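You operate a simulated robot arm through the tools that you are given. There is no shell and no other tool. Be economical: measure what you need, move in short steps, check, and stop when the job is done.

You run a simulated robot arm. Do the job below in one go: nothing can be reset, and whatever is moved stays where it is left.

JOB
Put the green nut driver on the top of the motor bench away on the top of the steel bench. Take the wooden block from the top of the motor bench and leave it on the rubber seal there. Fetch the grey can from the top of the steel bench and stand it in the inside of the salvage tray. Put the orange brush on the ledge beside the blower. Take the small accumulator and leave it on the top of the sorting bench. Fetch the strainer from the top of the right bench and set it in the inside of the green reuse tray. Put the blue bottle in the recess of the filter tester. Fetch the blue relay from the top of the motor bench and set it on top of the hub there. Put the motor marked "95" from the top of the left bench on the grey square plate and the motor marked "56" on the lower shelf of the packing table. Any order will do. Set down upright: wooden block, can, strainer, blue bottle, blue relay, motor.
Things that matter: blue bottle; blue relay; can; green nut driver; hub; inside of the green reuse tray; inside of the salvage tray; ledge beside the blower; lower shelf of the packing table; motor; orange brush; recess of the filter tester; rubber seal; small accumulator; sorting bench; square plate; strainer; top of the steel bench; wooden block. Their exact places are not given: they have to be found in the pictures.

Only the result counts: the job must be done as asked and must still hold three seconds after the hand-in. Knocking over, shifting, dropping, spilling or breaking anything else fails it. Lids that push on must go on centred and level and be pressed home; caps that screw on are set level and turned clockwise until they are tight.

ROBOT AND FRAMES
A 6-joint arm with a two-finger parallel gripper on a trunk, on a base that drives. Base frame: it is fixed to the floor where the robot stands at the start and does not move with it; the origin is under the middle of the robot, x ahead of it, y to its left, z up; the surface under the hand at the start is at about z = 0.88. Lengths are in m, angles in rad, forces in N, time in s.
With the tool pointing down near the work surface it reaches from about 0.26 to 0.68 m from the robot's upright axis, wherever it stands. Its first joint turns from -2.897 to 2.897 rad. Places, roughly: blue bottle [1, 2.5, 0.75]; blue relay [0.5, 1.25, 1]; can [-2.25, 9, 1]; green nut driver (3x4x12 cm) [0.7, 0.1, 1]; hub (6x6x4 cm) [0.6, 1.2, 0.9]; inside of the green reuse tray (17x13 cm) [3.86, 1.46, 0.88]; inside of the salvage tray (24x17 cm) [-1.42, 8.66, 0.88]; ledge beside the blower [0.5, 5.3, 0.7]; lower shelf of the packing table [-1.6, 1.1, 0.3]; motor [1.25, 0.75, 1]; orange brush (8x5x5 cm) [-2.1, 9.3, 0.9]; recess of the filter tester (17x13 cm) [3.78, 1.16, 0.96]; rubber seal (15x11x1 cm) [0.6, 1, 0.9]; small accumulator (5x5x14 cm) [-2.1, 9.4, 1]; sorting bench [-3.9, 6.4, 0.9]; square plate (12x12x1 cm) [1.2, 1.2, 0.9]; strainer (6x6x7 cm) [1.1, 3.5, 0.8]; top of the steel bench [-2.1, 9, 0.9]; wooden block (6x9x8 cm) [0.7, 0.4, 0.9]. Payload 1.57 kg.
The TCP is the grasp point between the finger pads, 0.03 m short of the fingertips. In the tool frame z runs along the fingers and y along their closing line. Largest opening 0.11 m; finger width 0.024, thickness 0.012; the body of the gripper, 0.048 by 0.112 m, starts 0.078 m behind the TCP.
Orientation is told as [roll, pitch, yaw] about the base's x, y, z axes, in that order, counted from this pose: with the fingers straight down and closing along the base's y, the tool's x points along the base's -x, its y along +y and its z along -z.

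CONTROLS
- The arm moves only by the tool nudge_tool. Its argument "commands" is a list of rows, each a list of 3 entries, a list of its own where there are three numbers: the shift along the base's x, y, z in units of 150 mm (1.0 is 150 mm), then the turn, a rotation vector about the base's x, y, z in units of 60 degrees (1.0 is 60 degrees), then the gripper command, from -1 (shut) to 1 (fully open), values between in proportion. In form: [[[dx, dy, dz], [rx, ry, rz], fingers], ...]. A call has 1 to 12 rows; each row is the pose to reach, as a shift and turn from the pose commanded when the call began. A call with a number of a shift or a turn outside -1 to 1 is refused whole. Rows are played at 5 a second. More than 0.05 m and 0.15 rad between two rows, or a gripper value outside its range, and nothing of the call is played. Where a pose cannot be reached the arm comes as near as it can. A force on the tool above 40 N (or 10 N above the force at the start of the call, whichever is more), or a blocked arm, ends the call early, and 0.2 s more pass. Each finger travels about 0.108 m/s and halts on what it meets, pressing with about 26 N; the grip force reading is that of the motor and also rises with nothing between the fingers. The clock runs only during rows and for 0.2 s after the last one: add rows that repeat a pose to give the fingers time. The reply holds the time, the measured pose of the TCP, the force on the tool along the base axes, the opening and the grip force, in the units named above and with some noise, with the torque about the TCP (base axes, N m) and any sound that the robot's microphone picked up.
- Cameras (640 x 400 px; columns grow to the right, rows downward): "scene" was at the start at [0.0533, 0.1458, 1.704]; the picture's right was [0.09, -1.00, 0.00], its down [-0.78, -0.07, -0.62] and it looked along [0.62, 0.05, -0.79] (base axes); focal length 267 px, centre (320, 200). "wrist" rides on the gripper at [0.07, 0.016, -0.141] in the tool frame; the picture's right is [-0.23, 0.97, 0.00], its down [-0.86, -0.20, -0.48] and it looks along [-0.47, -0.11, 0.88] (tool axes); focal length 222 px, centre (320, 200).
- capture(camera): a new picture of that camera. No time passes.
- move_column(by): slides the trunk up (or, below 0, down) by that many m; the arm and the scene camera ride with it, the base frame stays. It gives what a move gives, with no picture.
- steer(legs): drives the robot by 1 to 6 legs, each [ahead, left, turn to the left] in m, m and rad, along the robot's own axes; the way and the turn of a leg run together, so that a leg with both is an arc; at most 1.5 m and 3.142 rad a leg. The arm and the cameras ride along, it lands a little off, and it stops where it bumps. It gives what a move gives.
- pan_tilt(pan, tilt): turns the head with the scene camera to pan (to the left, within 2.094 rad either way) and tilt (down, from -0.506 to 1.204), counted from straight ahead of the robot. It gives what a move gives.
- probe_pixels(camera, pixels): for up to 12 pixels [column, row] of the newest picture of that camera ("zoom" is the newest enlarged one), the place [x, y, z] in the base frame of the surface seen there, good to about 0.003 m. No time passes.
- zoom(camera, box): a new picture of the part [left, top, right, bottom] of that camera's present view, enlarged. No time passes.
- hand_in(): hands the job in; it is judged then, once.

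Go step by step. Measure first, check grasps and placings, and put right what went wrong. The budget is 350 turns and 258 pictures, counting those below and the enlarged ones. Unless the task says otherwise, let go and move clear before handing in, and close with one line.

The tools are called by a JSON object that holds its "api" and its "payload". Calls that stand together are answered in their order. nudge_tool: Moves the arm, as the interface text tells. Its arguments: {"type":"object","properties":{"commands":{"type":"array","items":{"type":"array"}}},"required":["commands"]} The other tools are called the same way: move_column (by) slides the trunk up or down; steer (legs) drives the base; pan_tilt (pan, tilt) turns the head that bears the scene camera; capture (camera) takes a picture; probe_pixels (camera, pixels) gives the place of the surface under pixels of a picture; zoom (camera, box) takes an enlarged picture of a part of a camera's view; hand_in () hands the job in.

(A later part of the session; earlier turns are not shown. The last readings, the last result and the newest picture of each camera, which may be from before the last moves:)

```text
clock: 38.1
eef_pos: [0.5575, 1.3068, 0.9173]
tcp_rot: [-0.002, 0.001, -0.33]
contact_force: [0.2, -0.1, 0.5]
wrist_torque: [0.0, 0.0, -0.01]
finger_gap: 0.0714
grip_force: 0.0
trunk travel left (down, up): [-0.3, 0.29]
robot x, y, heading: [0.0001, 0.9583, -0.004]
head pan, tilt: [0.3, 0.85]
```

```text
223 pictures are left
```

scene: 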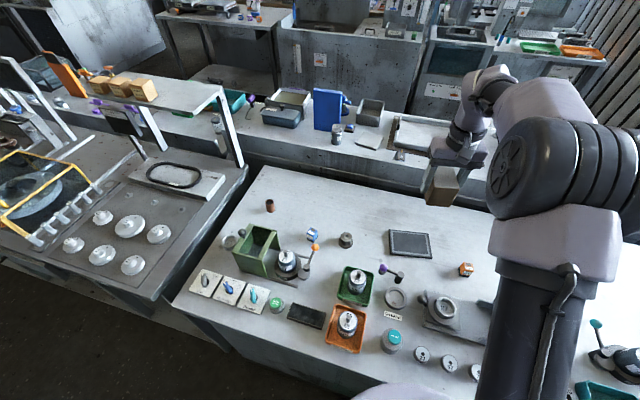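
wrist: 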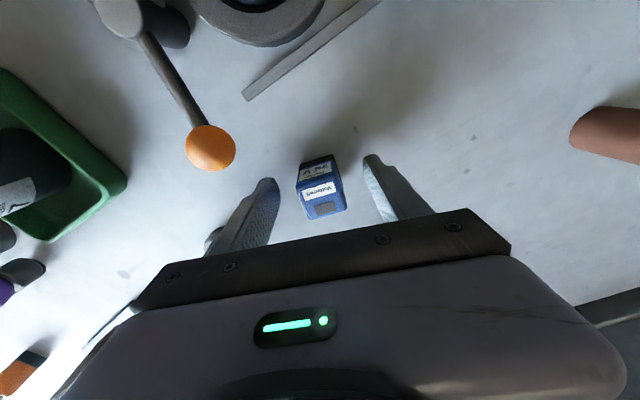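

{"api": "nudge_tool", "payload": {"commands": [[[0, 0, 0], [0, 0, 0], -1], [[0, 0, 0], [0, 0, 0], -1], [[0, 0, 0], [0, 0, 0], -1], [[0, 0, 0.3], [0, 0, 0], -1], [[0, 0, 0.6], [0, 0, 0], -1], [[0.03, -0.25, 0.6], [0, 0, 0], -1], [[0.08, -0.5, 0.6], [0, 0, 0], -1], [[0.12, -0.8, 0.6], [0, 0, 0], -1]]}}

{"api": "capture", "payload": {"camera": "wrist"}}

{"api": "zoom", "payload": {"camera": "scene", "box": [270, 190, 390, 270]}}

```text
clock: 39.9
eef_pos: [0.5759, 1.1826, 1.0099]
tcp_rot: [0.002, 0.002, -0.33]
contact_force: [0.2, -1.0, -0.3]
wrist_torque: [0.04, -0.02, 0.02]
finger_gap: 0.0294
grip_force: 26.3
trunk travel left (down, up): [-0.3, 0.29]
robot x, y, heading: [-0.0018, 0.9575, 0.002]
head pan, tilt: [0.3, 0.85]
```

```text
222 pictures are left
```

wrist: 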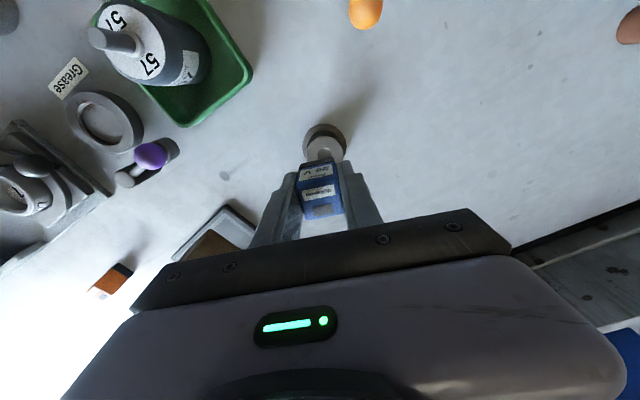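

```text
5.00 times, centred on (330, 230) of scene
```

zoom: 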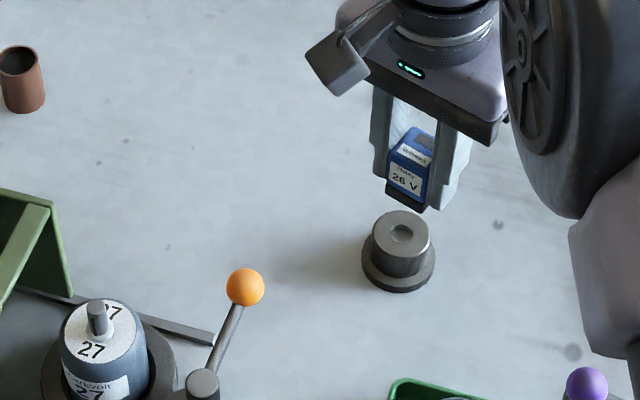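

Relay held, upright. Refine the hub top centre.

{"api": "probe_pixels", "payload": {"camera": "zoom", "pixels": [[376, 233], [426, 233], [402, 216], [402, 252], [405, 135], [402, 160], [425, 170]]}}

```text
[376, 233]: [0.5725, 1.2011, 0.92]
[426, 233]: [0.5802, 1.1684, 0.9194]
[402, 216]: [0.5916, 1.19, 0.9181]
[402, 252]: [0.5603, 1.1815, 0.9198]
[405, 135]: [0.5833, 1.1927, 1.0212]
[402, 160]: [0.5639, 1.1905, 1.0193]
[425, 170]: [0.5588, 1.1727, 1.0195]
```

{"api": "nudge_tool", "payload": {"commands": [[[0, 0.015, -0.2], [0, 0, 0], -1], [[0, 0.015, -0.33], [0, 0, 0], -1], [[0, 0.015, -0.365], [0, 0, 0], -1], [[0, 0.015, -0.365], [0, 0, 0], -1]]}}

{"api": "zoom", "payload": {"camera": "scene", "box": [300, 210, 390, 270]}}

```text
clock: 40.9
eef_pos: [0.5757, 1.1873, 0.9549]
tcp_rot: [0.0, -0.002, -0.331]
contact_force: [1.3, -1.0, 2.2]
wrist_torque: [-0.02, 0.02, 0.0]
finger_gap: 0.0295
grip_force: 25.7
trunk travel left (down, up): [-0.3, 0.29]
robot x, y, heading: [-0.0028, 0.957, 0.002]
head pan, tilt: [0.3, 0.85]
```

```text
6.67 times, centred on (345, 240) of scene
```

zoom: 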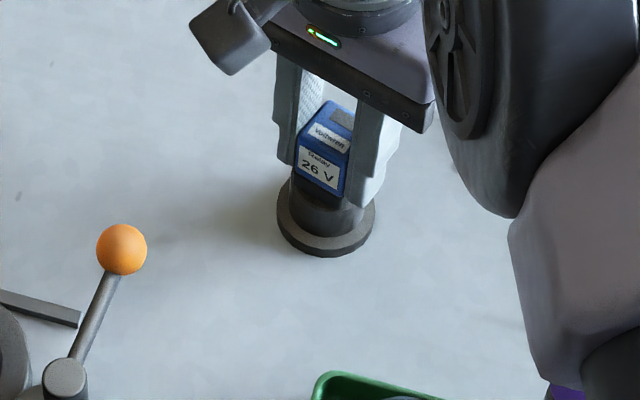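

Contact felt (+2.2 N). Release and rise.

{"api": "nudge_tool", "payload": {"commands": [[[0, 0, 0], [0, 0, 0], 0.2], [[0, 0, 0], [0, 0, 0], 0.2], [[0, 0, 0], [0, 0, 0], 0.2], [[0, 0, 0.3], [0, 0, 0], 0.2], [[0, 0, 0.6], [0, 0, 0], 0.2], [[0, 0, 0.9], [0, 0, 0], 0.2]]}}

{"api": "zoom", "payload": {"camera": "scene", "box": [300, 210, 390, 270]}}

```text
clock: 42.3
eef_pos: [0.5741, 1.1867, 1.0877]
tcp_rot: [0.0, 0.0, -0.33]
contact_force: [0.1, -0.2, -0.2]
wrist_torque: [0.0, -0.03, -0.02]
finger_gap: 0.066
grip_force: 0.0
trunk travel left (down, up): [-0.3, 0.29]
robot x, y, heading: [0.0001, 0.9582, 0.002]
head pan, tilt: [0.3, 0.85]
```

```text
6.67 times, centred on (345, 240) of scene
```

zoom: 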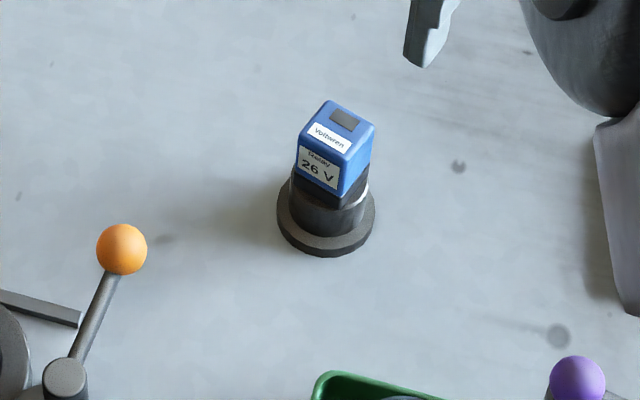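

Relay stands on the hub. Next the nut driver: raise, reset yaw, drive right.

{"api": "nudge_tool", "payload": {"commands": [[[0, -0.2, 0.25], [0, 0, 0.1], 0.2], [[0, -0.4, 0.5], [0, 0, 0.2], 0.2], [[0, -0.6, 0.75], [0, 0, 0.315], 0.2], [[0, -0.8, 1.0], [0, 0, 0.315], 0.2], [[0, -1.0, 1.0], [0, 0, 0.315], 0.2]]}}

{"api": "steer", "payload": {"legs": [[0, -0.72, 0]]}}

{"api": "capture", "payload": {"camera": "wrist"}}

```text
clock: 43.5
eef_pos: [0.5765, 1.0374, 1.2382]
tcp_rot: [0.001, 0.0, 0.0]
contact_force: [-0.9, -0.1, 0.3]
wrist_torque: [0.04, -0.01, 0.0]
finger_gap: 0.0658
grip_force: 0.0
trunk travel left (down, up): [-0.3, 0.29]
robot x, y, heading: [-0.0034, 0.9575, 0.003]
head pan, tilt: [0.3, 0.85]
```

```text
clock: 47.5
eef_pos: [0.5762, 0.3137, 1.2379]
tcp_rot: [0.0, 0.001, -0.007]
contact_force: [0.0, -0.6, 0.1]
wrist_torque: [0.02, 0.0, 0.01]
finger_gap: 0.0659
grip_force: 0.1
trunk travel left (down, up): [-0.3, 0.29]
robot x, y, heading: [-0.0055, 0.2331, -0.005]
head pan, tilt: [0.3, 0.85]
```

```text
218 pictures are left
```

wrist: 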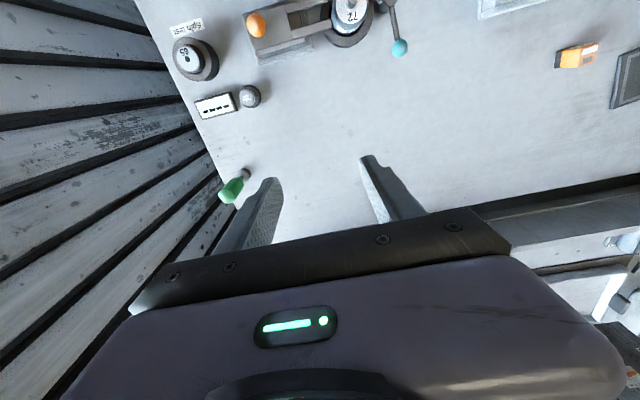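

{"api": "zoom", "payload": {"camera": "wrist", "box": [200, 150, 280, 210]}}

{"api": "pan_tilt", "payload": {"pan": -0.5, "tilt": 0.8}}

{"api": "capture", "payload": {"camera": "scene"}}

```text
6.67 times, centred on (240, 180) of wrist
```

zoom: 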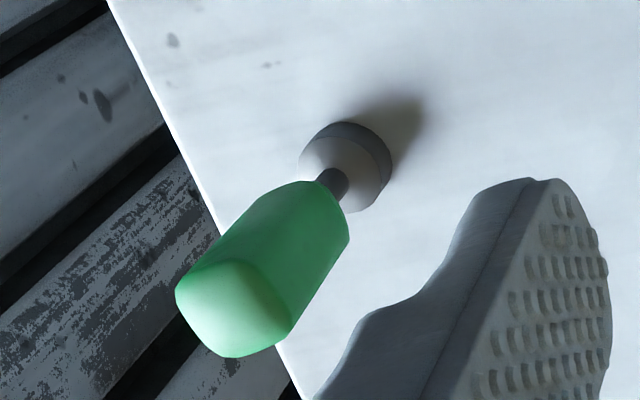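

```text
clock: 48.6
eef_pos: [0.5753, 0.3138, 1.2378]
tcp_rot: [0.0, -0.002, -0.005]
contact_force: [0.2, 0.3, -0.6]
wrist_torque: [-0.02, 0.0, 0.01]
finger_gap: 0.0659
grip_force: 0.1
trunk travel left (down, up): [-0.3, 0.29]
robot x, y, heading: [-0.0005, 0.2366, -0.001]
head pan, tilt: [-0.499, 0.799]
```

```text
216 pictures are left
```

scene: 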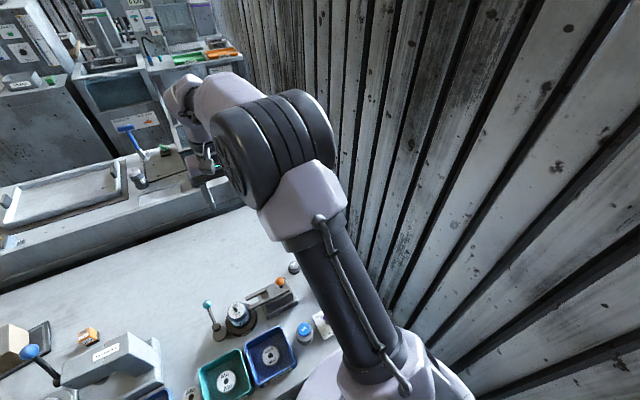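

{"api": "probe_pixels", "payload": {"camera": "zoom", "pixels": [[225, 310], [180, 295], [200, 345], [285, 335], [250, 265], [340, 230], [300, 185], [330, 150], [375, 170], [345, 140]]}}

```text
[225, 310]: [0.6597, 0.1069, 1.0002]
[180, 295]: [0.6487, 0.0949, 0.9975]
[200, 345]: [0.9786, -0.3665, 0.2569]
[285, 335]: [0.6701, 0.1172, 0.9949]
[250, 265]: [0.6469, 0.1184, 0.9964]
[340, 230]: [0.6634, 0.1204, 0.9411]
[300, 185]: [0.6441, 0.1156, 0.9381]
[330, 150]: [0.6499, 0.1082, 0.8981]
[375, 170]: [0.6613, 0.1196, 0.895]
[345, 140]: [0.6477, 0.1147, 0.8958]
```

Driver axis ≈ (0.66,0.107), top 1.00, handle 0.94–1.0. Move above it.

{"api": "nudge_tool", "payload": {"commands": [[[0.1, -0.25, 0], [0, 0, 0], 1], [[0.2, -0.5, 0], [0, 0, 0], 1], [[0.3, -0.75, 0], [0, 0, 0], 1], [[0.4, -1, 0], [0, 0, 0], 1]]}}

{"api": "nudge_tool", "payload": {"commands": [[[0.08, -0.2, -0.15], [0, 0, 0], 1], [[0.16, -0.38, -0.3], [0, 0, 0], 1], [[0.16, -0.38, -0.6], [0, 0, 0], 1], [[0.16, -0.38, -0.8], [0, 0, 0], 1]]}}

{"api": "capture", "payload": {"camera": "wrist"}}

```text
clock: 49.6
eef_pos: [0.6352, 0.1644, 1.2362]
tcp_rot: [0.001, 0.0, -0.007]
contact_force: [0.1, 0.8, 0.0]
wrist_torque: [0.01, 0.0, 0.02]
finger_gap: 0.1101
grip_force: 0.0
trunk travel left (down, up): [-0.3, 0.29]
robot x, y, heading: [-0.005, 0.2382, -0.002]
head pan, tilt: [-0.499, 0.799]
```

```text
clock: 50.6
eef_pos: [0.6601, 0.1058, 1.1171]
tcp_rot: [-0.002, 0.0, -0.007]
contact_force: [1.2, 0.2, -0.2]
wrist_torque: [-0.02, -0.02, 0.0]
finger_gap: 0.1102
grip_force: 0.0
trunk travel left (down, up): [-0.3, 0.29]
robot x, y, heading: [-0.002, 0.2357, -0.012]
head pan, tilt: [-0.499, 0.799]
```

```text
215 pictures are left
```

wrist: 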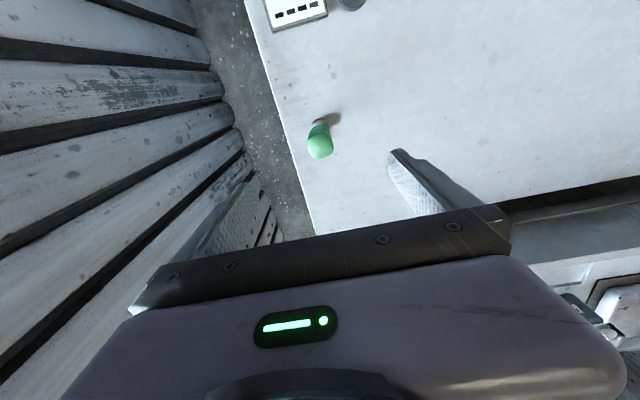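

Centred. Descend, grip, lift.

{"api": "nudge_tool", "payload": {"commands": [[[0, 0, -0.3], [0, 0, 0], 1], [[0, 0, -0.6], [0, 0, 0], 1], [[0, 0, -0.9], [0, 0, 0], 1], [[0, 0, -1.0], [0, 0, 0], 1], [[0, 0, -1.0], [0, 0, 0], 1]]}}

{"api": "capture", "payload": {"camera": "wrist"}}

{"api": "nudge_tool", "payload": {"commands": [[[0, 0, 0], [0, 0, 0], -1], [[0, 0, 0], [0, 0, 0], -1], [[0, 0, 0], [0, 0, 0], -1], [[0, 0, 0], [0, 0, 0], -1], [[0, 0, 0.3], [0, 0, 0], -1], [[-0.1, 0.1, 0.6], [0, 0, 0], -1], [[-0.2, 0.2, 0.8], [0, 0, 0], -1], [[-0.4, 0.3, 1], [0, 0, 0], -1]]}}

{"api": "capture", "payload": {"camera": "wrist"}}

```text
clock: 51.8
eef_pos: [0.6599, 0.1072, 0.9646]
tcp_rot: [0.001, 0.0, -0.007]
contact_force: [0.4, 0.1, 0.2]
wrist_torque: [-0.04, 0.03, -0.02]
finger_gap: 0.1102
grip_force: 0.2
trunk travel left (down, up): [-0.3, 0.29]
robot x, y, heading: [0.0011, 0.2329, -0.006]
head pan, tilt: [-0.499, 0.799]
```

```text
214 pictures are left
```

wrist: 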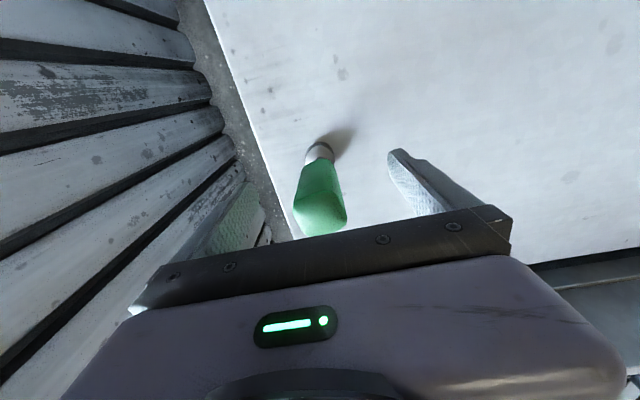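

```text
clock: 53.6
eef_pos: [0.5995, 0.1523, 1.1189]
tcp_rot: [0.0, 0.0, -0.007]
contact_force: [-0.3, -0.3, -1.0]
wrist_torque: [-0.03, -0.07, 0.0]
finger_gap: 0.029
grip_force: 26.2
trunk travel left (down, up): [-0.3, 0.29]
robot x, y, heading: [0.0002, 0.2367, -0.008]
head pan, tilt: [-0.499, 0.799]
```

```text
213 pictures are left
```

wrist: 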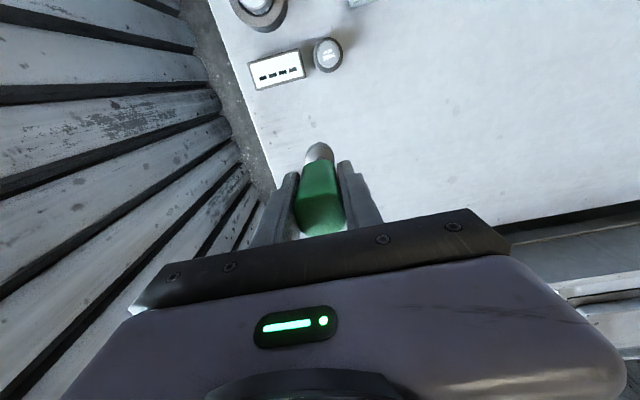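

Driver held. Retract and raise, then back out into the aisle and face +y.

{"api": "nudge_tool", "payload": {"commands": [[[-0.25, 0.1, 0.2], [0, 0, 0], -1], [[-0.5, 0.2, 0.4], [0, 0, 0], -1], [[-0.75, 0.35, 0.6], [0, 0, 0], -1], [[-1, 0.5, 0.8], [0, 0, 0], -1], [[-1, 0.5, 1], [0, 0, 0], -1]]}}

{"api": "steer", "payload": {"legs": [[-0.5, 0.1, 0]]}}

{"api": "steer", "payload": {"legs": [[0, 0.4, 0], [0, 0, 1.571]]}}

{"api": "pan_tilt", "payload": {"pan": 0.25, "tilt": 0.45}}

{"api": "capture", "payload": {"camera": "scene"}}

```text
refused: row 1 steps farther than a row can; nothing moved
```

```text
clock: 56.6
eef_pos: [0.1044, 0.2504, 1.1175]
tcp_rot: [0.001, 0.0, -0.014]
contact_force: [0.1, -0.4, -0.5]
wrist_torque: [-0.03, -0.02, -0.01]
finger_gap: 0.0295
grip_force: 25.8
trunk travel left (down, up): [-0.3, 0.29]
robot x, y, heading: [-0.4982, 0.3352, -0.012]
head pan, tilt: [-0.499, 0.799]
```

```text
clock: 62.9
eef_pos: [-0.4084, 1.3401, 1.119]
tcp_rot: [0.0, 0.002, 1.56]
contact_force: [-0.2, -0.1, -1.1]
wrist_torque: [-0.01, 0.03, 0.02]
finger_gap: 0.0297
grip_force: 26.4
trunk travel left (down, up): [-0.3, 0.29]
robot x, y, heading: [-0.4962, 0.7383, 1.555]
head pan, tilt: [-0.499, 0.799]
```

```text
clock: 64.0
eef_pos: [-0.4085, 1.3414, 1.1187]
tcp_rot: [0.0, 0.001, 1.56]
contact_force: [-0.1, 0.3, -0.7]
wrist_torque: [0.02, -0.03, 0.04]
finger_gap: 0.0294
grip_force: 26.6
trunk travel left (down, up): [-0.3, 0.29]
robot x, y, heading: [-0.4933, 0.7395, 1.562]
head pan, tilt: [0.25, 0.45]
```

```text
212 pictures are left
```

scene: 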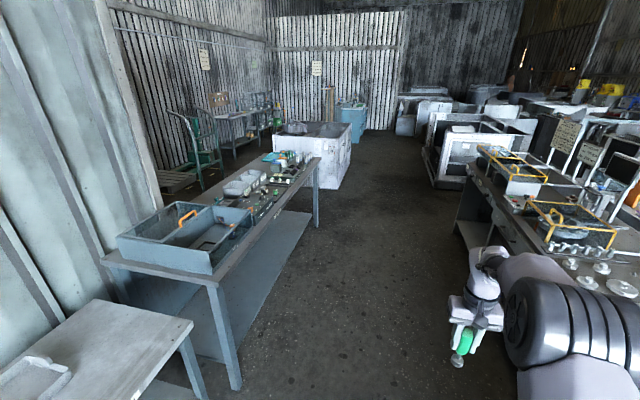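

Nothing was hit. Now retract/raise properly, and probe the aisle ahead.

{"api": "nudge_tool", "payload": {"commands": [[[-0.1, -0.2, 0.2], [0, 0, 0], -1], [[-0.2, -0.4, 0.4], [0, 0, 0], -1], [[-0.3, -0.6, 0.6], [0, 0, 0], -1], [[-0.4, -0.8, 0.8], [0, 0, 0], -1], [[-0.5, -1, 1], [0, 0, 0], -1]]}}

{"api": "probe_pixels", "payload": {"camera": "scene", "pixels": [[318, 222], [350, 170], [240, 385], [455, 225], [430, 190], [360, 130], [390, 140], [320, 165], [440, 150], [230, 120], [350, 108], [280, 195]]}}

{"api": "zoom", "payload": {"camera": "scene", "box": [140, 60, 380, 200]}}

{"api": "zoom", "payload": {"camera": "scene", "box": [380, 60, 640, 200]}}

```text
clock: 65.2
eef_pos: [-0.4849, 1.1911, 1.268]
tcp_rot: [0.001, 0.0, 1.561]
contact_force: [-0.6, -0.9, -1.8]
wrist_torque: [0.03, -0.01, 0.0]
finger_gap: 0.0294
grip_force: 26.1
trunk travel left (down, up): [-0.3, 0.29]
robot x, y, heading: [-0.4962, 0.7394, 1.565]
head pan, tilt: [0.25, 0.45]
```

```text
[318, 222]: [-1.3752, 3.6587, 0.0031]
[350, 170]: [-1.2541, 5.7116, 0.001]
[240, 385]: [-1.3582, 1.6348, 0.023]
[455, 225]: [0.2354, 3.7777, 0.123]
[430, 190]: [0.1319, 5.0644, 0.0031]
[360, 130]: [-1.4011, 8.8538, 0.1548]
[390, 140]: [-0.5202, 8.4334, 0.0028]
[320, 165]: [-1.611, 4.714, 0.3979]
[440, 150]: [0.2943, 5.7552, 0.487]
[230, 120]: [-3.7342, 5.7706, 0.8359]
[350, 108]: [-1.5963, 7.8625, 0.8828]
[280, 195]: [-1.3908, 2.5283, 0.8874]
```

```text
2.67 times, centred on (260, 130) of scene
```

zoom: 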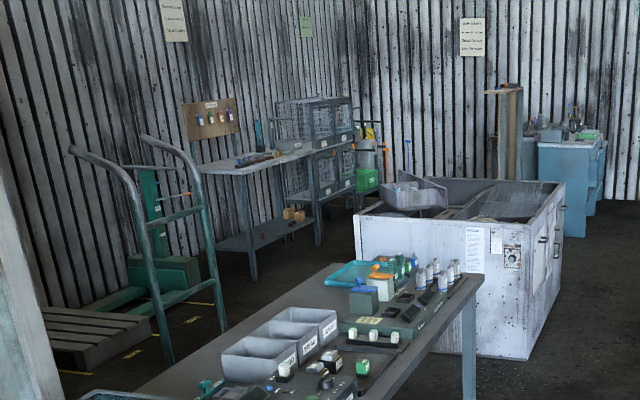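

```text
2.46 times, centred on (510, 130) of scene
```

zoom: 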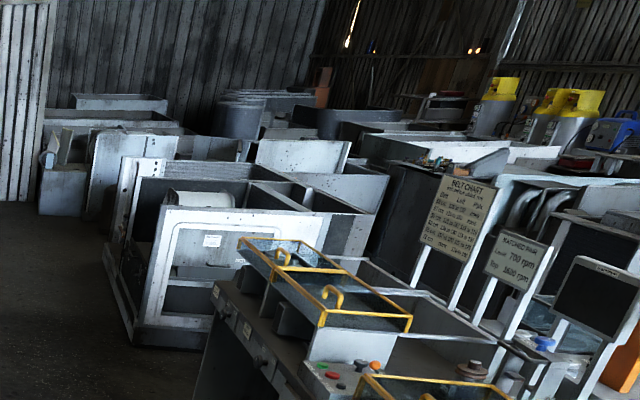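

Aisle is clear along x≈−0.5. Drive ahead ~6 m.

{"api": "steer", "payload": {"legs": [[1.5, 0, 0], [1.5, 0, 0], [1.5, 0, 0], [1.5, 0, 0]]}}

{"api": "pan_tilt", "payload": {"pan": 0.4, "tilt": 0.35}}

{"api": "capture", "payload": {"camera": "scene"}}

{"api": "pan_tilt", "payload": {"pan": 1.5, "tilt": 0.35}}

{"api": "capture", "payload": {"camera": "scene"}}

{"api": "pan_tilt", "payload": {"pan": -1.3, "tilt": 0.35}}

{"api": "capture", "payload": {"camera": "scene"}}

```text
clock: 93.8
eef_pos: [-0.4959, 7.2205, 1.2664]
tcp_rot: [0.0, -0.001, 1.593]
contact_force: [-0.1, 0.6, -1.1]
wrist_torque: [0.0, 0.03, 0.02]
finger_gap: 0.0295
grip_force: 25.8
trunk travel left (down, up): [-0.3, 0.29]
robot x, y, heading: [-0.4938, 6.7686, 1.595]
head pan, tilt: [0.25, 0.45]
```

```text
clock: 94.5
eef_pos: [-0.4954, 7.2203, 1.2653]
tcp_rot: [0.0, -0.002, 1.591]
contact_force: [0.1, -0.6, -0.6]
wrist_torque: [0.0, 0.01, 0.0]
finger_gap: 0.0293
grip_force: 26.1
trunk travel left (down, up): [-0.3, 0.29]
robot x, y, heading: [-0.4912, 6.7666, 1.594]
head pan, tilt: [0.4, 0.351]
```

```text
209 pictures are left
```

scene: 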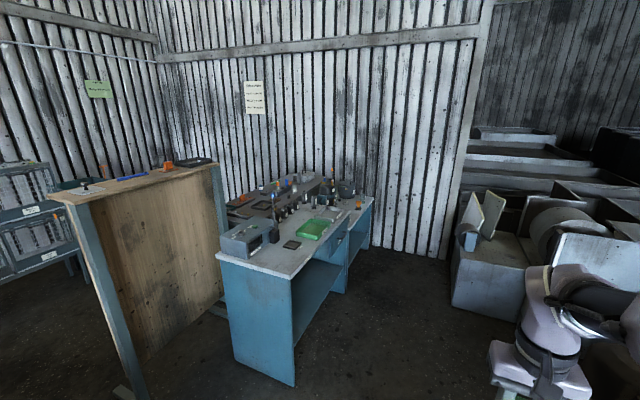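

```text
clock: 95.9
eef_pos: [-0.496, 7.2207, 1.2669]
tcp_rot: [0.001, 0.0, 1.591]
contact_force: [0.3, 0.4, -1.1]
wrist_torque: [-0.01, -0.02, 0.03]
finger_gap: 0.0296
grip_force: 26.2
trunk travel left (down, up): [-0.3, 0.29]
robot x, y, heading: [-0.4915, 6.7635, 1.593]
head pan, tilt: [1.499, 0.351]
```

```text
208 pictures are left
```

scene: 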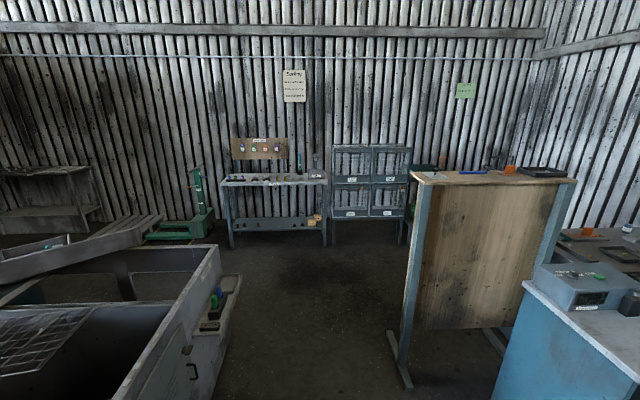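

```text
clock: 98.3
eef_pos: [-0.4955, 7.2205, 1.2655]
tcp_rot: [-0.001, -0.001, 1.592]
contact_force: [-0.8, 0.3, -1.4]
wrist_torque: [0.0, 0.01, 0.0]
finger_gap: 0.0297
grip_force: 25.7
trunk travel left (down, up): [-0.3, 0.29]
robot x, y, heading: [-0.4922, 6.7661, 1.596]
head pan, tilt: [-1.3, 0.351]
```

```text
207 pictures are left
```

scene: 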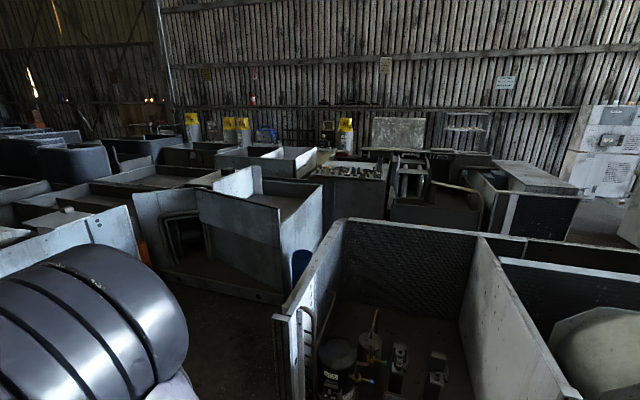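

The steel bench is at left ahead. Drive nearer and look.

{"api": "steer", "payload": {"legs": [[1.1, 0, 0], [0, 0, 0.9]]}}

{"api": "pan_tilt", "payload": {"pan": 0.4, "tilt": 0.5}}

{"api": "capture", "payload": {"camera": "scene"}}

```text
clock: 106.2
eef_pos: [-0.8741, 8.1349, 1.2666]
tcp_rot: [0.0, 0.0, 2.48]
contact_force: [0.4, 0.1, -0.8]
wrist_torque: [-0.02, 0.01, 0.0]
finger_gap: 0.0297
grip_force: 26.4
trunk travel left (down, up): [-0.3, 0.29]
robot x, y, heading: [-0.5187, 7.8517, 2.48]
head pan, tilt: [-1.3, 0.351]
```

```text
clock: 107.9
eef_pos: [-0.8733, 8.134, 1.2656]
tcp_rot: [-0.001, 0.0, 2.48]
contact_force: [0.3, 0.2, -1.2]
wrist_torque: [0.01, 0.02, -0.02]
finger_gap: 0.0298
grip_force: 25.1
trunk travel left (down, up): [-0.3, 0.29]
robot x, y, heading: [-0.5185, 7.8522, 2.489]
head pan, tilt: [0.4, 0.499]
```

```text
206 pictures are left
```

scene: 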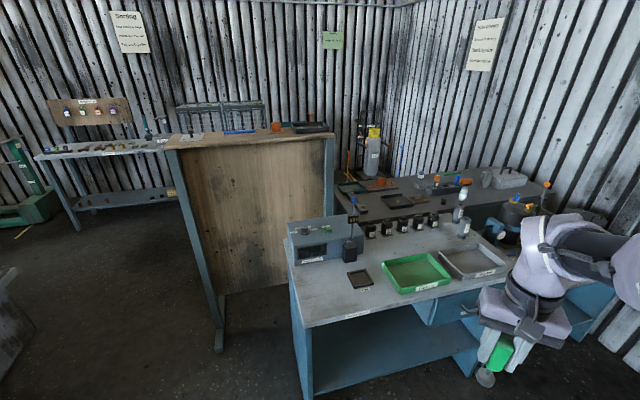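

{"api": "zoom", "payload": {"camera": "scene", "box": [280, 150, 560, 310]}}

{"api": "probe_pixels", "payload": {"camera": "scene", "pixels": [[304, 326], [480, 230], [500, 270], [480, 262], [415, 270], [292, 255], [380, 245], [410, 188], [380, 205], [500, 200], [330, 195], [460, 210]]}}

```text
2.29 times, centred on (420, 230) of scene
```

zoom: 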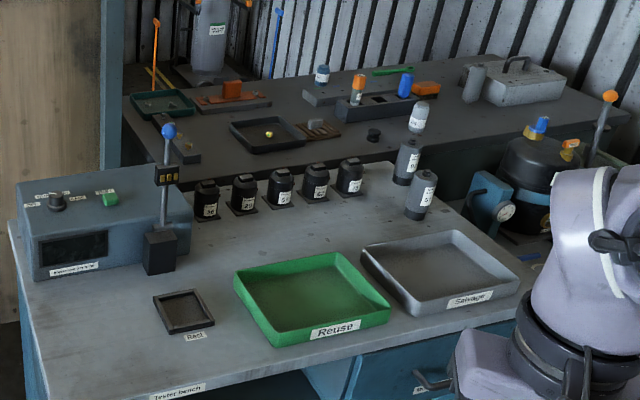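

```text
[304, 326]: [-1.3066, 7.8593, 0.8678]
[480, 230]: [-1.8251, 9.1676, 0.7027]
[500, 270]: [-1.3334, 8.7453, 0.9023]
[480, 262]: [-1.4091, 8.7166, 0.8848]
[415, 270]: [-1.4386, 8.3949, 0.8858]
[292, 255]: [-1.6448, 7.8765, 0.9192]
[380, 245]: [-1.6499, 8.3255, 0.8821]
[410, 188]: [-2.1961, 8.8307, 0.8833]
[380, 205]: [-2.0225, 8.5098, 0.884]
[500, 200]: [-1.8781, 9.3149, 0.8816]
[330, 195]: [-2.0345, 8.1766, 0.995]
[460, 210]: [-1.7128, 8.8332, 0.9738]
```

The steel bench lies behind the tester bench; it seems reachable from the west side, round the wooden board. Turn west and move to y≈6.85.

{"api": "steer", "payload": {"legs": [[0, 0, 0.66], [0, 0.95, 0]]}}

{"api": "pan_tilt", "payload": {"pan": 0, "tilt": 0.5}}

{"api": "capture", "payload": {"camera": "scene"}}

{"api": "probe_pixels", "payload": {"camera": "scene", "pixels": [[100, 300], [150, 250], [200, 350], [320, 250], [400, 250], [450, 350], [480, 200], [250, 200], [320, 380], [560, 300]]}}

```text
clock: 114.6
eef_pos: [-0.9651, 6.9167, 1.2656]
tcp_rot: [-0.001, 0.0, -3.136]
contact_force: [-0.1, -0.2, -1.3]
wrist_torque: [0.01, 0.02, 0.04]
finger_gap: 0.0295
grip_force: 26.0
trunk travel left (down, up): [-0.3, 0.29]
robot x, y, heading: [-0.5172, 6.9131, -3.132]
head pan, tilt: [0.4, 0.499]
```

```text
clock: 115.5
eef_pos: [-0.9678, 6.9168, 1.2669]
tcp_rot: [0.0, -0.001, -3.137]
contact_force: [-0.3, -0.5, -1.2]
wrist_torque: [-0.02, 0.0, -0.01]
finger_gap: 0.0297
grip_force: 26.0
trunk travel left (down, up): [-0.3, 0.29]
robot x, y, heading: [-0.51, 6.9125, -3.131]
head pan, tilt: [0.0, 0.499]
```

```text
204 pictures are left
```

scene: 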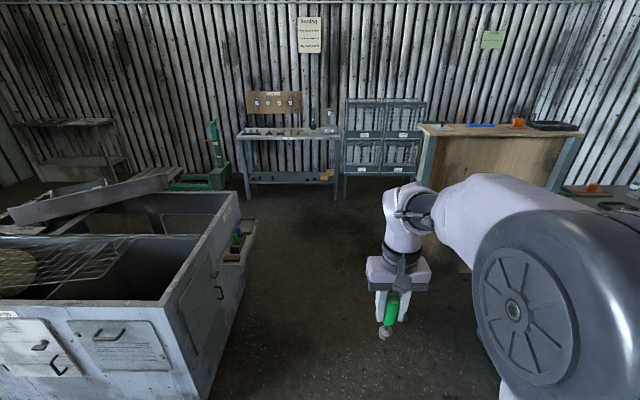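

```text
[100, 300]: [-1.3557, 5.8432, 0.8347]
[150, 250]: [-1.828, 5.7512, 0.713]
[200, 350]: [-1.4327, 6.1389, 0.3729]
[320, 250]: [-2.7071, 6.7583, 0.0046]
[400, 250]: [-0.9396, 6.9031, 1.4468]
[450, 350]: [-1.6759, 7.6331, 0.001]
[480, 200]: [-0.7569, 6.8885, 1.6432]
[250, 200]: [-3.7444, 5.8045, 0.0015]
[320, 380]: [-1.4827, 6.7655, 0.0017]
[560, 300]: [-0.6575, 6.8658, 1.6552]
```

Corridor is clear (y≈6.3–7.6). Drive west 2.3 m.

{"api": "steer", "payload": {"legs": [[1.3, -0.05, 0], [1.0, 0, 0]]}}

{"api": "pan_tilt", "payload": {"pan": -1.4, "tilt": 0.5}}

{"api": "capture", "payload": {"camera": "scene"}}

{"api": "probe_pixels", "payload": {"camera": "scene", "pixels": [[100, 300], [200, 250], [200, 350], [320, 250], [400, 250], [450, 350], [480, 200], [250, 200], [320, 380], [560, 300]]}}

```text
clock: 127.0
eef_pos: [-3.302, 6.9013, 1.2665]
tcp_rot: [0.0, 0.0, -3.099]
contact_force: [-0.3, 0.0, 0.5]
wrist_torque: [0.01, -0.01, 0.02]
finger_gap: 0.0297
grip_force: 25.7
trunk travel left (down, up): [-0.3, 0.29]
robot x, y, heading: [-2.8488, 6.9149, -3.097]
head pan, tilt: [0.0, 0.499]
```

```text
clock: 128.5
eef_pos: [-3.3027, 6.9012, 1.2658]
tcp_rot: [-0.001, 0.0, -3.097]
contact_force: [0.7, 0.0, -1.1]
wrist_torque: [-0.02, -0.03, 0.01]
finger_gap: 0.0295
grip_force: 25.9
trunk travel left (down, up): [-0.3, 0.29]
robot x, y, heading: [-2.8463, 6.915, -3.098]
head pan, tilt: [-1.4, 0.499]
```

```text
203 pictures are left
```

scene: 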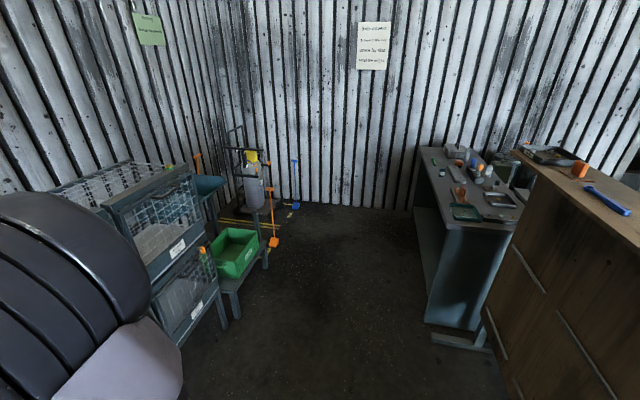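

```text
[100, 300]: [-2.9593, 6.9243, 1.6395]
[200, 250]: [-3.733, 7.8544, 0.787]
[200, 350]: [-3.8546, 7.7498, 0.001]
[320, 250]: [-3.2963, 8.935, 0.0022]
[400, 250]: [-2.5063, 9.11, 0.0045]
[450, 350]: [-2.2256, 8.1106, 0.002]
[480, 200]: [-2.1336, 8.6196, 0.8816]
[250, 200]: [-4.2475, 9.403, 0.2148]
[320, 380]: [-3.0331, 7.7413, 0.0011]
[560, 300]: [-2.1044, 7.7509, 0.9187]
```

The steel bench (west edge x≈−2.4) is open from the west. Turn to face east, then strafe to y≈8.9.

{"api": "steer", "payload": {"legs": [[0, 0, 3.09], [0, 1.2, 0]]}}

{"api": "steer", "payload": {"legs": [[0, 0.75, 0]]}}

{"api": "pan_tilt", "payload": {"pan": 0.0, "tilt": 0.7}}

{"api": "capture", "payload": {"camera": "scene"}}

{"api": "capture", "payload": {"camera": "wrist"}}

```text
clock: 141.7
eef_pos: [-2.3809, 8.0801, 1.2668]
tcp_rot: [0.0, 0.0, -0.019]
contact_force: [0.5, -0.7, -1.8]
wrist_torque: [0.0, 0.0, -0.01]
finger_gap: 0.0294
grip_force: 26.4
trunk travel left (down, up): [-0.3, 0.29]
robot x, y, heading: [-2.8322, 8.0957, -0.016]
head pan, tilt: [-1.4, 0.499]
```

```text
clock: 145.8
eef_pos: [-2.3685, 8.8262, 1.2669]
tcp_rot: [-0.001, 0.001, -0.016]
contact_force: [0.2, 0.3, -1.6]
wrist_torque: [0.0, 0.03, 0.01]
finger_gap: 0.0297
grip_force: 25.8
trunk travel left (down, up): [-0.3, 0.29]
robot x, y, heading: [-2.8218, 8.8381, -0.017]
head pan, tilt: [-1.4, 0.499]
```

```text
clock: 147.3
eef_pos: [-2.3694, 8.8254, 1.2656]
tcp_rot: [0.001, 0.001, -0.015]
contact_force: [0.2, -0.1, -1.7]
wrist_torque: [0.0, 0.01, -0.01]
finger_gap: 0.0297
grip_force: 26.3
trunk travel left (down, up): [-0.3, 0.29]
robot x, y, heading: [-2.8215, 8.8402, -0.015]
head pan, tilt: [0.0, 0.7]
```

```text
202 pictures are left
```

scene: 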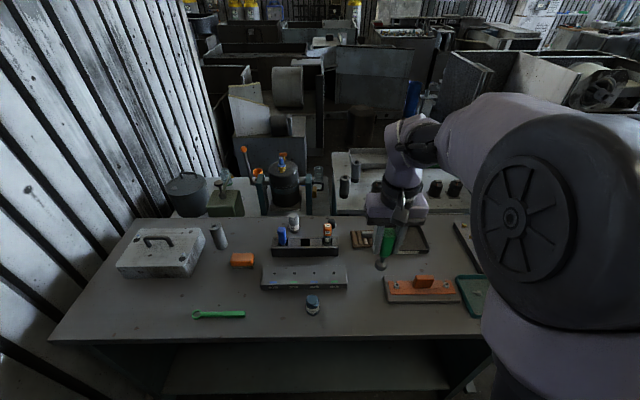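

```text
201 pictures are left
```

wrist: 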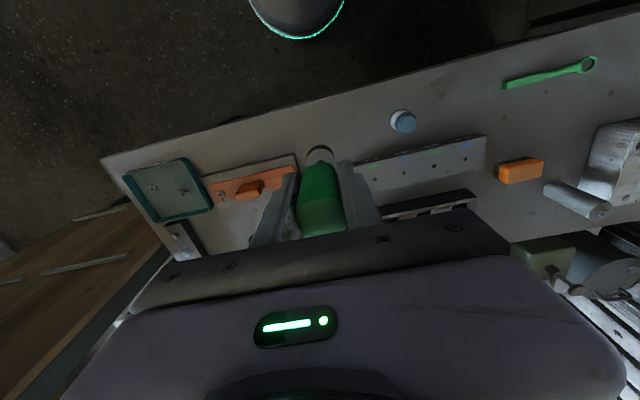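

{"api": "zoom", "payload": {"camera": "scene", "box": [90, 190, 370, 350]}}

{"api": "zoom", "payload": {"camera": "scene", "box": [190, 200, 350, 320]}}

{"api": "probe_pixels", "payload": {"camera": "scene", "pixels": [[312, 298], [312, 310], [217, 228], [221, 245], [242, 254], [242, 262], [305, 285], [350, 300], [415, 275], [300, 330], [294, 218], [220, 300]]}}

```text
2.29 times, centred on (230, 270) of scene
```

zoom: 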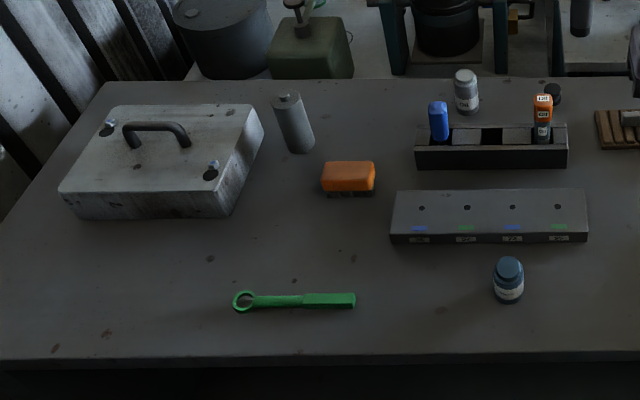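

```text
3.33 times, centred on (270, 260) of scene
```

zoom: 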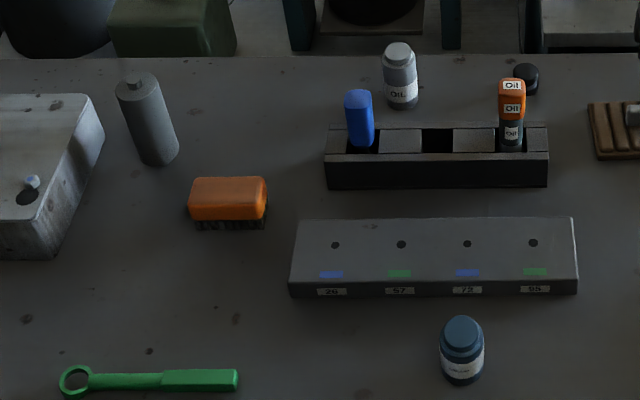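

```text
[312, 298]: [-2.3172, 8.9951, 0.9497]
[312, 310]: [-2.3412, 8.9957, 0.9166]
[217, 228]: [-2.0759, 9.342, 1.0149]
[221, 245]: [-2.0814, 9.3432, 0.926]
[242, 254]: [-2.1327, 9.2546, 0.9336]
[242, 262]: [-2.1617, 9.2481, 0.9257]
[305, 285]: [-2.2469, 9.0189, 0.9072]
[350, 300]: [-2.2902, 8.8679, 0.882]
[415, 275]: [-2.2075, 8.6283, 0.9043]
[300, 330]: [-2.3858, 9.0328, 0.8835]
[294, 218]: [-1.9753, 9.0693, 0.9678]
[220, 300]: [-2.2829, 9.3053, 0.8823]
```

Bench top z≈0.882; free spot at (−2.30,8.83). Lower the driver there.

{"api": "nudge_tool", "payload": {"commands": [[[0.23, 0, -0.2], [0, 0, 0], -1], [[0.46, 0, -0.4], [0, 0, 0], -1], [[0.46, 0, -0.7], [0, 0, 0], -1], [[0.46, 0, -1.0], [0, 0, 0], -1]]}}

{"api": "nudge_tool", "payload": {"commands": [[[0, 0, -0.3], [0, 0, 0], -1], [[0, 0, -0.6], [0, 0, 0], -1], [[0, 0, -0.9], [0, 0, 0], -1]]}}

{"api": "capture", "payload": {"camera": "wrist"}}

{"api": "capture", "payload": {"camera": "scene"}}

```text
clock: 148.3
eef_pos: [-2.2974, 8.8233, 1.1153]
tcp_rot: [0.0, 0.0, -0.016]
contact_force: [-0.4, 0.4, -0.8]
wrist_torque: [0.01, 0.04, 0.02]
finger_gap: 0.0294
grip_force: 25.8
trunk travel left (down, up): [-0.3, 0.29]
robot x, y, heading: [-2.8212, 8.8397, -0.009]
head pan, tilt: [0.0, 0.7]
```

```text
clock: 149.1
eef_pos: [-2.3002, 8.8263, 0.9778]
tcp_rot: [-0.001, 0.001, -0.015]
contact_force: [-0.1, 0.3, -1.8]
wrist_torque: [0.02, 0.0, -0.01]
finger_gap: 0.0293
grip_force: 26.0
trunk travel left (down, up): [-0.3, 0.29]
robot x, y, heading: [-2.8232, 8.8438, -0.014]
head pan, tilt: [0.0, 0.7]
```

```text
198 pictures are left
```

wrist: 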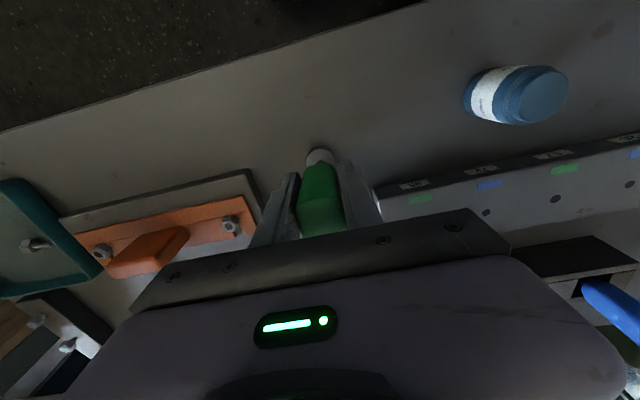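

```text
197 pictures are left
```

scene: 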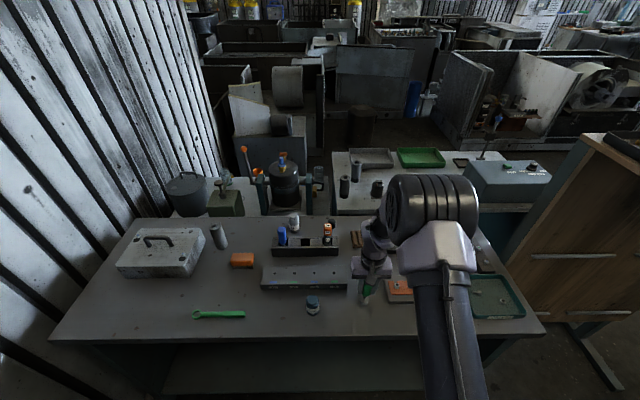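

The front can is blue, so the grey one is the "OIL" can behind. Lower until contact.

{"api": "nudge_tool", "payload": {"commands": [[[0, 0, -0.04], [0, 0, 0], -1], [[0, 0, -0.07], [0, 0, 0], -1], [[0, 0, -0.085], [0, 0, 0], -1], [[0, 0, -0.085], [0, 0, 0], -1]]}}

```text
clock: 150.1
eef_pos: [-2.3018, 8.8263, 0.969]
tcp_rot: [0.0, 0.0, -0.015]
contact_force: [-0.3, 0.2, -1.2]
wrist_torque: [-0.02, 0.0, 0.01]
finger_gap: 0.0297
grip_force: 26.3
trunk travel left (down, up): [-0.3, 0.29]
robot x, y, heading: [-2.8212, 8.8413, -0.017]
head pan, tilt: [0.0, 0.7]
```

{"api": "nudge_tool", "payload": {"commands": [[[0, 0, -0.015], [0, 0, 0], -1], [[0, 0, -0.03], [0, 0, 0], -1], [[0, 0, -0.03], [0, 0, 0], -1]]}}

```text
clock: 150.9
eef_pos: [-2.3017, 8.8257, 0.9663]
tcp_rot: [0.0, -0.004, -0.018]
contact_force: [1.3, 2.6, 23.8]
wrist_torque: [0.15, -0.08, 0.03]
finger_gap: 0.0299
grip_force: 26.2
trunk travel left (down, up): [-0.3, 0.29]
robot x, y, heading: [-2.8264, 8.8343, -0.014]
head pan, tilt: [0.0, 0.7]
```

Firm contact (24 N). Ease up slightly, release, rise and check.

{"api": "nudge_tool", "payload": {"commands": [[[0, 0, 0.012], [0, 0, 0], -1], [[0, 0, 0.012], [0, 0, 0], 0], [[0, 0, 0.012], [0, 0, 0], 1], [[0, 0, 0.012], [0, 0, 0], 1], [[0, 0, 0.3], [0, 0, 0], 1], [[0, 0, 0.6], [0, 0, 0], 1], [[0, 0, 0.9], [0, 0, 0], 1]]}}

{"api": "zoom", "payload": {"camera": "scene", "box": [190, 200, 430, 350]}}

```text
clock: 152.5
eef_pos: [-2.301, 8.8252, 1.0975]
tcp_rot: [0.0, 0.002, -0.017]
contact_force: [-0.4, -0.5, -0.7]
wrist_torque: [0.0, -0.02, 0.02]
finger_gap: 0.1096
grip_force: 0.1
trunk travel left (down, up): [-0.3, 0.29]
robot x, y, heading: [-2.8232, 8.8387, -0.01]
head pan, tilt: [0.0, 0.7]
```

```text
2.67 times, centred on (310, 275) of scene
```

zoom: 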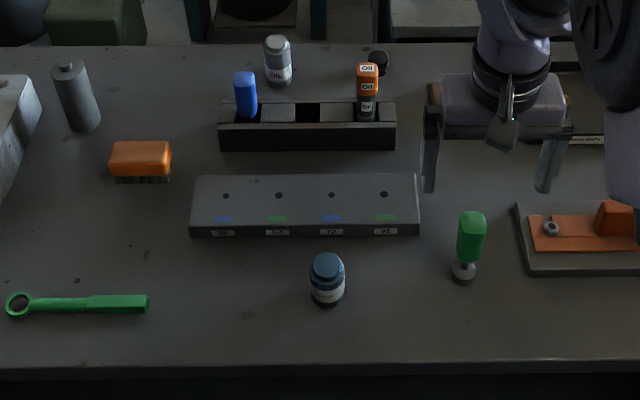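

Driver stands well. Measure the OIL can, accumulator and brush from this zoom.

{"api": "probe_pixels", "payload": {"camera": "zoom", "pixels": [[277, 40], [270, 60], [284, 60], [277, 84], [245, 76], [245, 100], [378, 60], [367, 70], [70, 68], [95, 110], [140, 145], [420, 100]]}}

{"api": "zoom", "payload": {"camera": "scene", "box": [260, 200, 350, 260]}}

{"api": "zoom", "payload": {"camera": "scene", "box": [190, 210, 280, 270]}}

```text
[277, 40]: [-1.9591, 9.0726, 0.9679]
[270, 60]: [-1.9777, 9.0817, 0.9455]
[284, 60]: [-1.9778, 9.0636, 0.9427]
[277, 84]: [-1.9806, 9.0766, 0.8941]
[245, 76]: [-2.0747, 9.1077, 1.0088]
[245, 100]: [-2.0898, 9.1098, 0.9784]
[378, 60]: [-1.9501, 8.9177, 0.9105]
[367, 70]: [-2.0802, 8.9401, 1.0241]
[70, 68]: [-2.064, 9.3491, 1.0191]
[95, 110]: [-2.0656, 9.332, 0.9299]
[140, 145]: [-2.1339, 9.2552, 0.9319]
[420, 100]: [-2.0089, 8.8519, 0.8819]
```

```text
6.67 times, centred on (305, 230) of scene
```

zoom: 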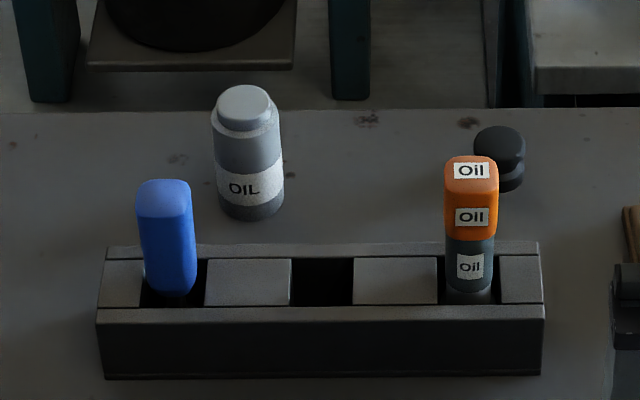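

```text
6.67 times, centred on (235, 240) of scene
```

zoom: 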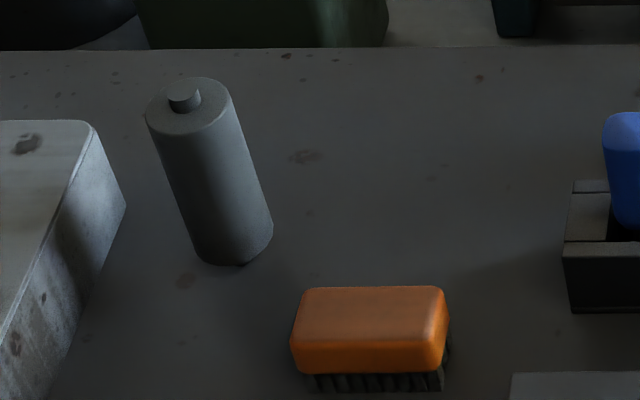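

Can centre ≈ (−1.960,9.073), top 0.968. Raise hand and drive closer.

{"api": "nudge_tool", "payload": {"commands": [[[0, 0, 0.3], [0, 0, 0], 1], [[0, 0, 0.6], [0, 0, 0], 1]]}}

{"api": "steer", "payload": {"legs": [[0, 0.22, 0.015], [0.19, 0, 0]]}}

{"api": "capture", "payload": {"camera": "wrist"}}

```text
clock: 153.1
eef_pos: [-2.2992, 8.8279, 1.1891]
tcp_rot: [0.002, 0.001, -0.015]
contact_force: [0.1, 0.4, 0.4]
wrist_torque: [0.0, 0.01, 0.02]
finger_gap: 0.11
grip_force: 0.0
trunk travel left (down, up): [-0.3, 0.29]
robot x, y, heading: [-2.8223, 8.8341, -0.019]
head pan, tilt: [0.0, 0.7]
```

```text
clock: 155.9
eef_pos: [-2.108, 9.048, 1.1889]
tcp_rot: [0.0, 0.001, -0.007]
contact_force: [0.5, 0.3, -0.4]
wrist_torque: [0.04, 0.03, -0.01]
finger_gap: 0.1101
grip_force: 0.1
trunk travel left (down, up): [-0.3, 0.29]
robot x, y, heading: [-2.6343, 9.0548, -0.011]
head pan, tilt: [0.0, 0.7]
```

```text
193 pictures are left
```

wrist: 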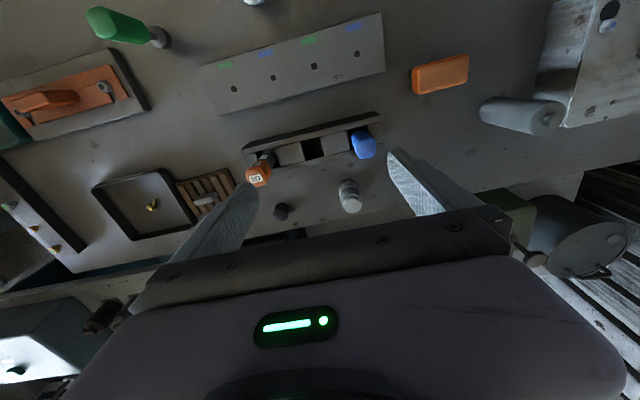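

{"api": "nudge_tool", "payload": {"commands": [[[0.3, 0.05, 0], [0, 0, 0], 1], [[0.6, 0.1, 0], [0, 0, 0], 1], [[0.9, 0.16, 0], [0, 0, 0], 1], [[0.985, 0.167, -0.2], [0, 0, 0], 1], [[0.985, 0.167, -0.5], [0, 0, 0], 1]]}}

{"api": "capture", "payload": {"camera": "wrist"}}

```text
clock: 157.1
eef_pos: [-1.9627, 9.073, 1.1139]
tcp_rot: [0.0, 0.0, -0.008]
contact_force: [-0.5, 0.7, 0.8]
wrist_torque: [-0.02, 0.05, 0.01]
finger_gap: 0.1099
grip_force: 0.1
trunk travel left (down, up): [-0.3, 0.29]
robot x, y, heading: [-2.6363, 9.0558, -0.004]
head pan, tilt: [0.0, 0.7]
```

```text
192 pictures are left
```

wrist: 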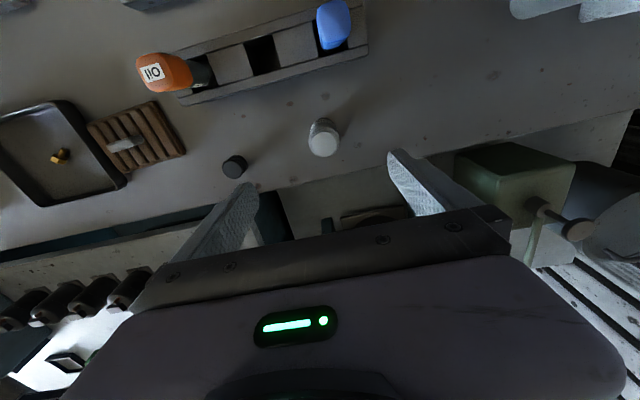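

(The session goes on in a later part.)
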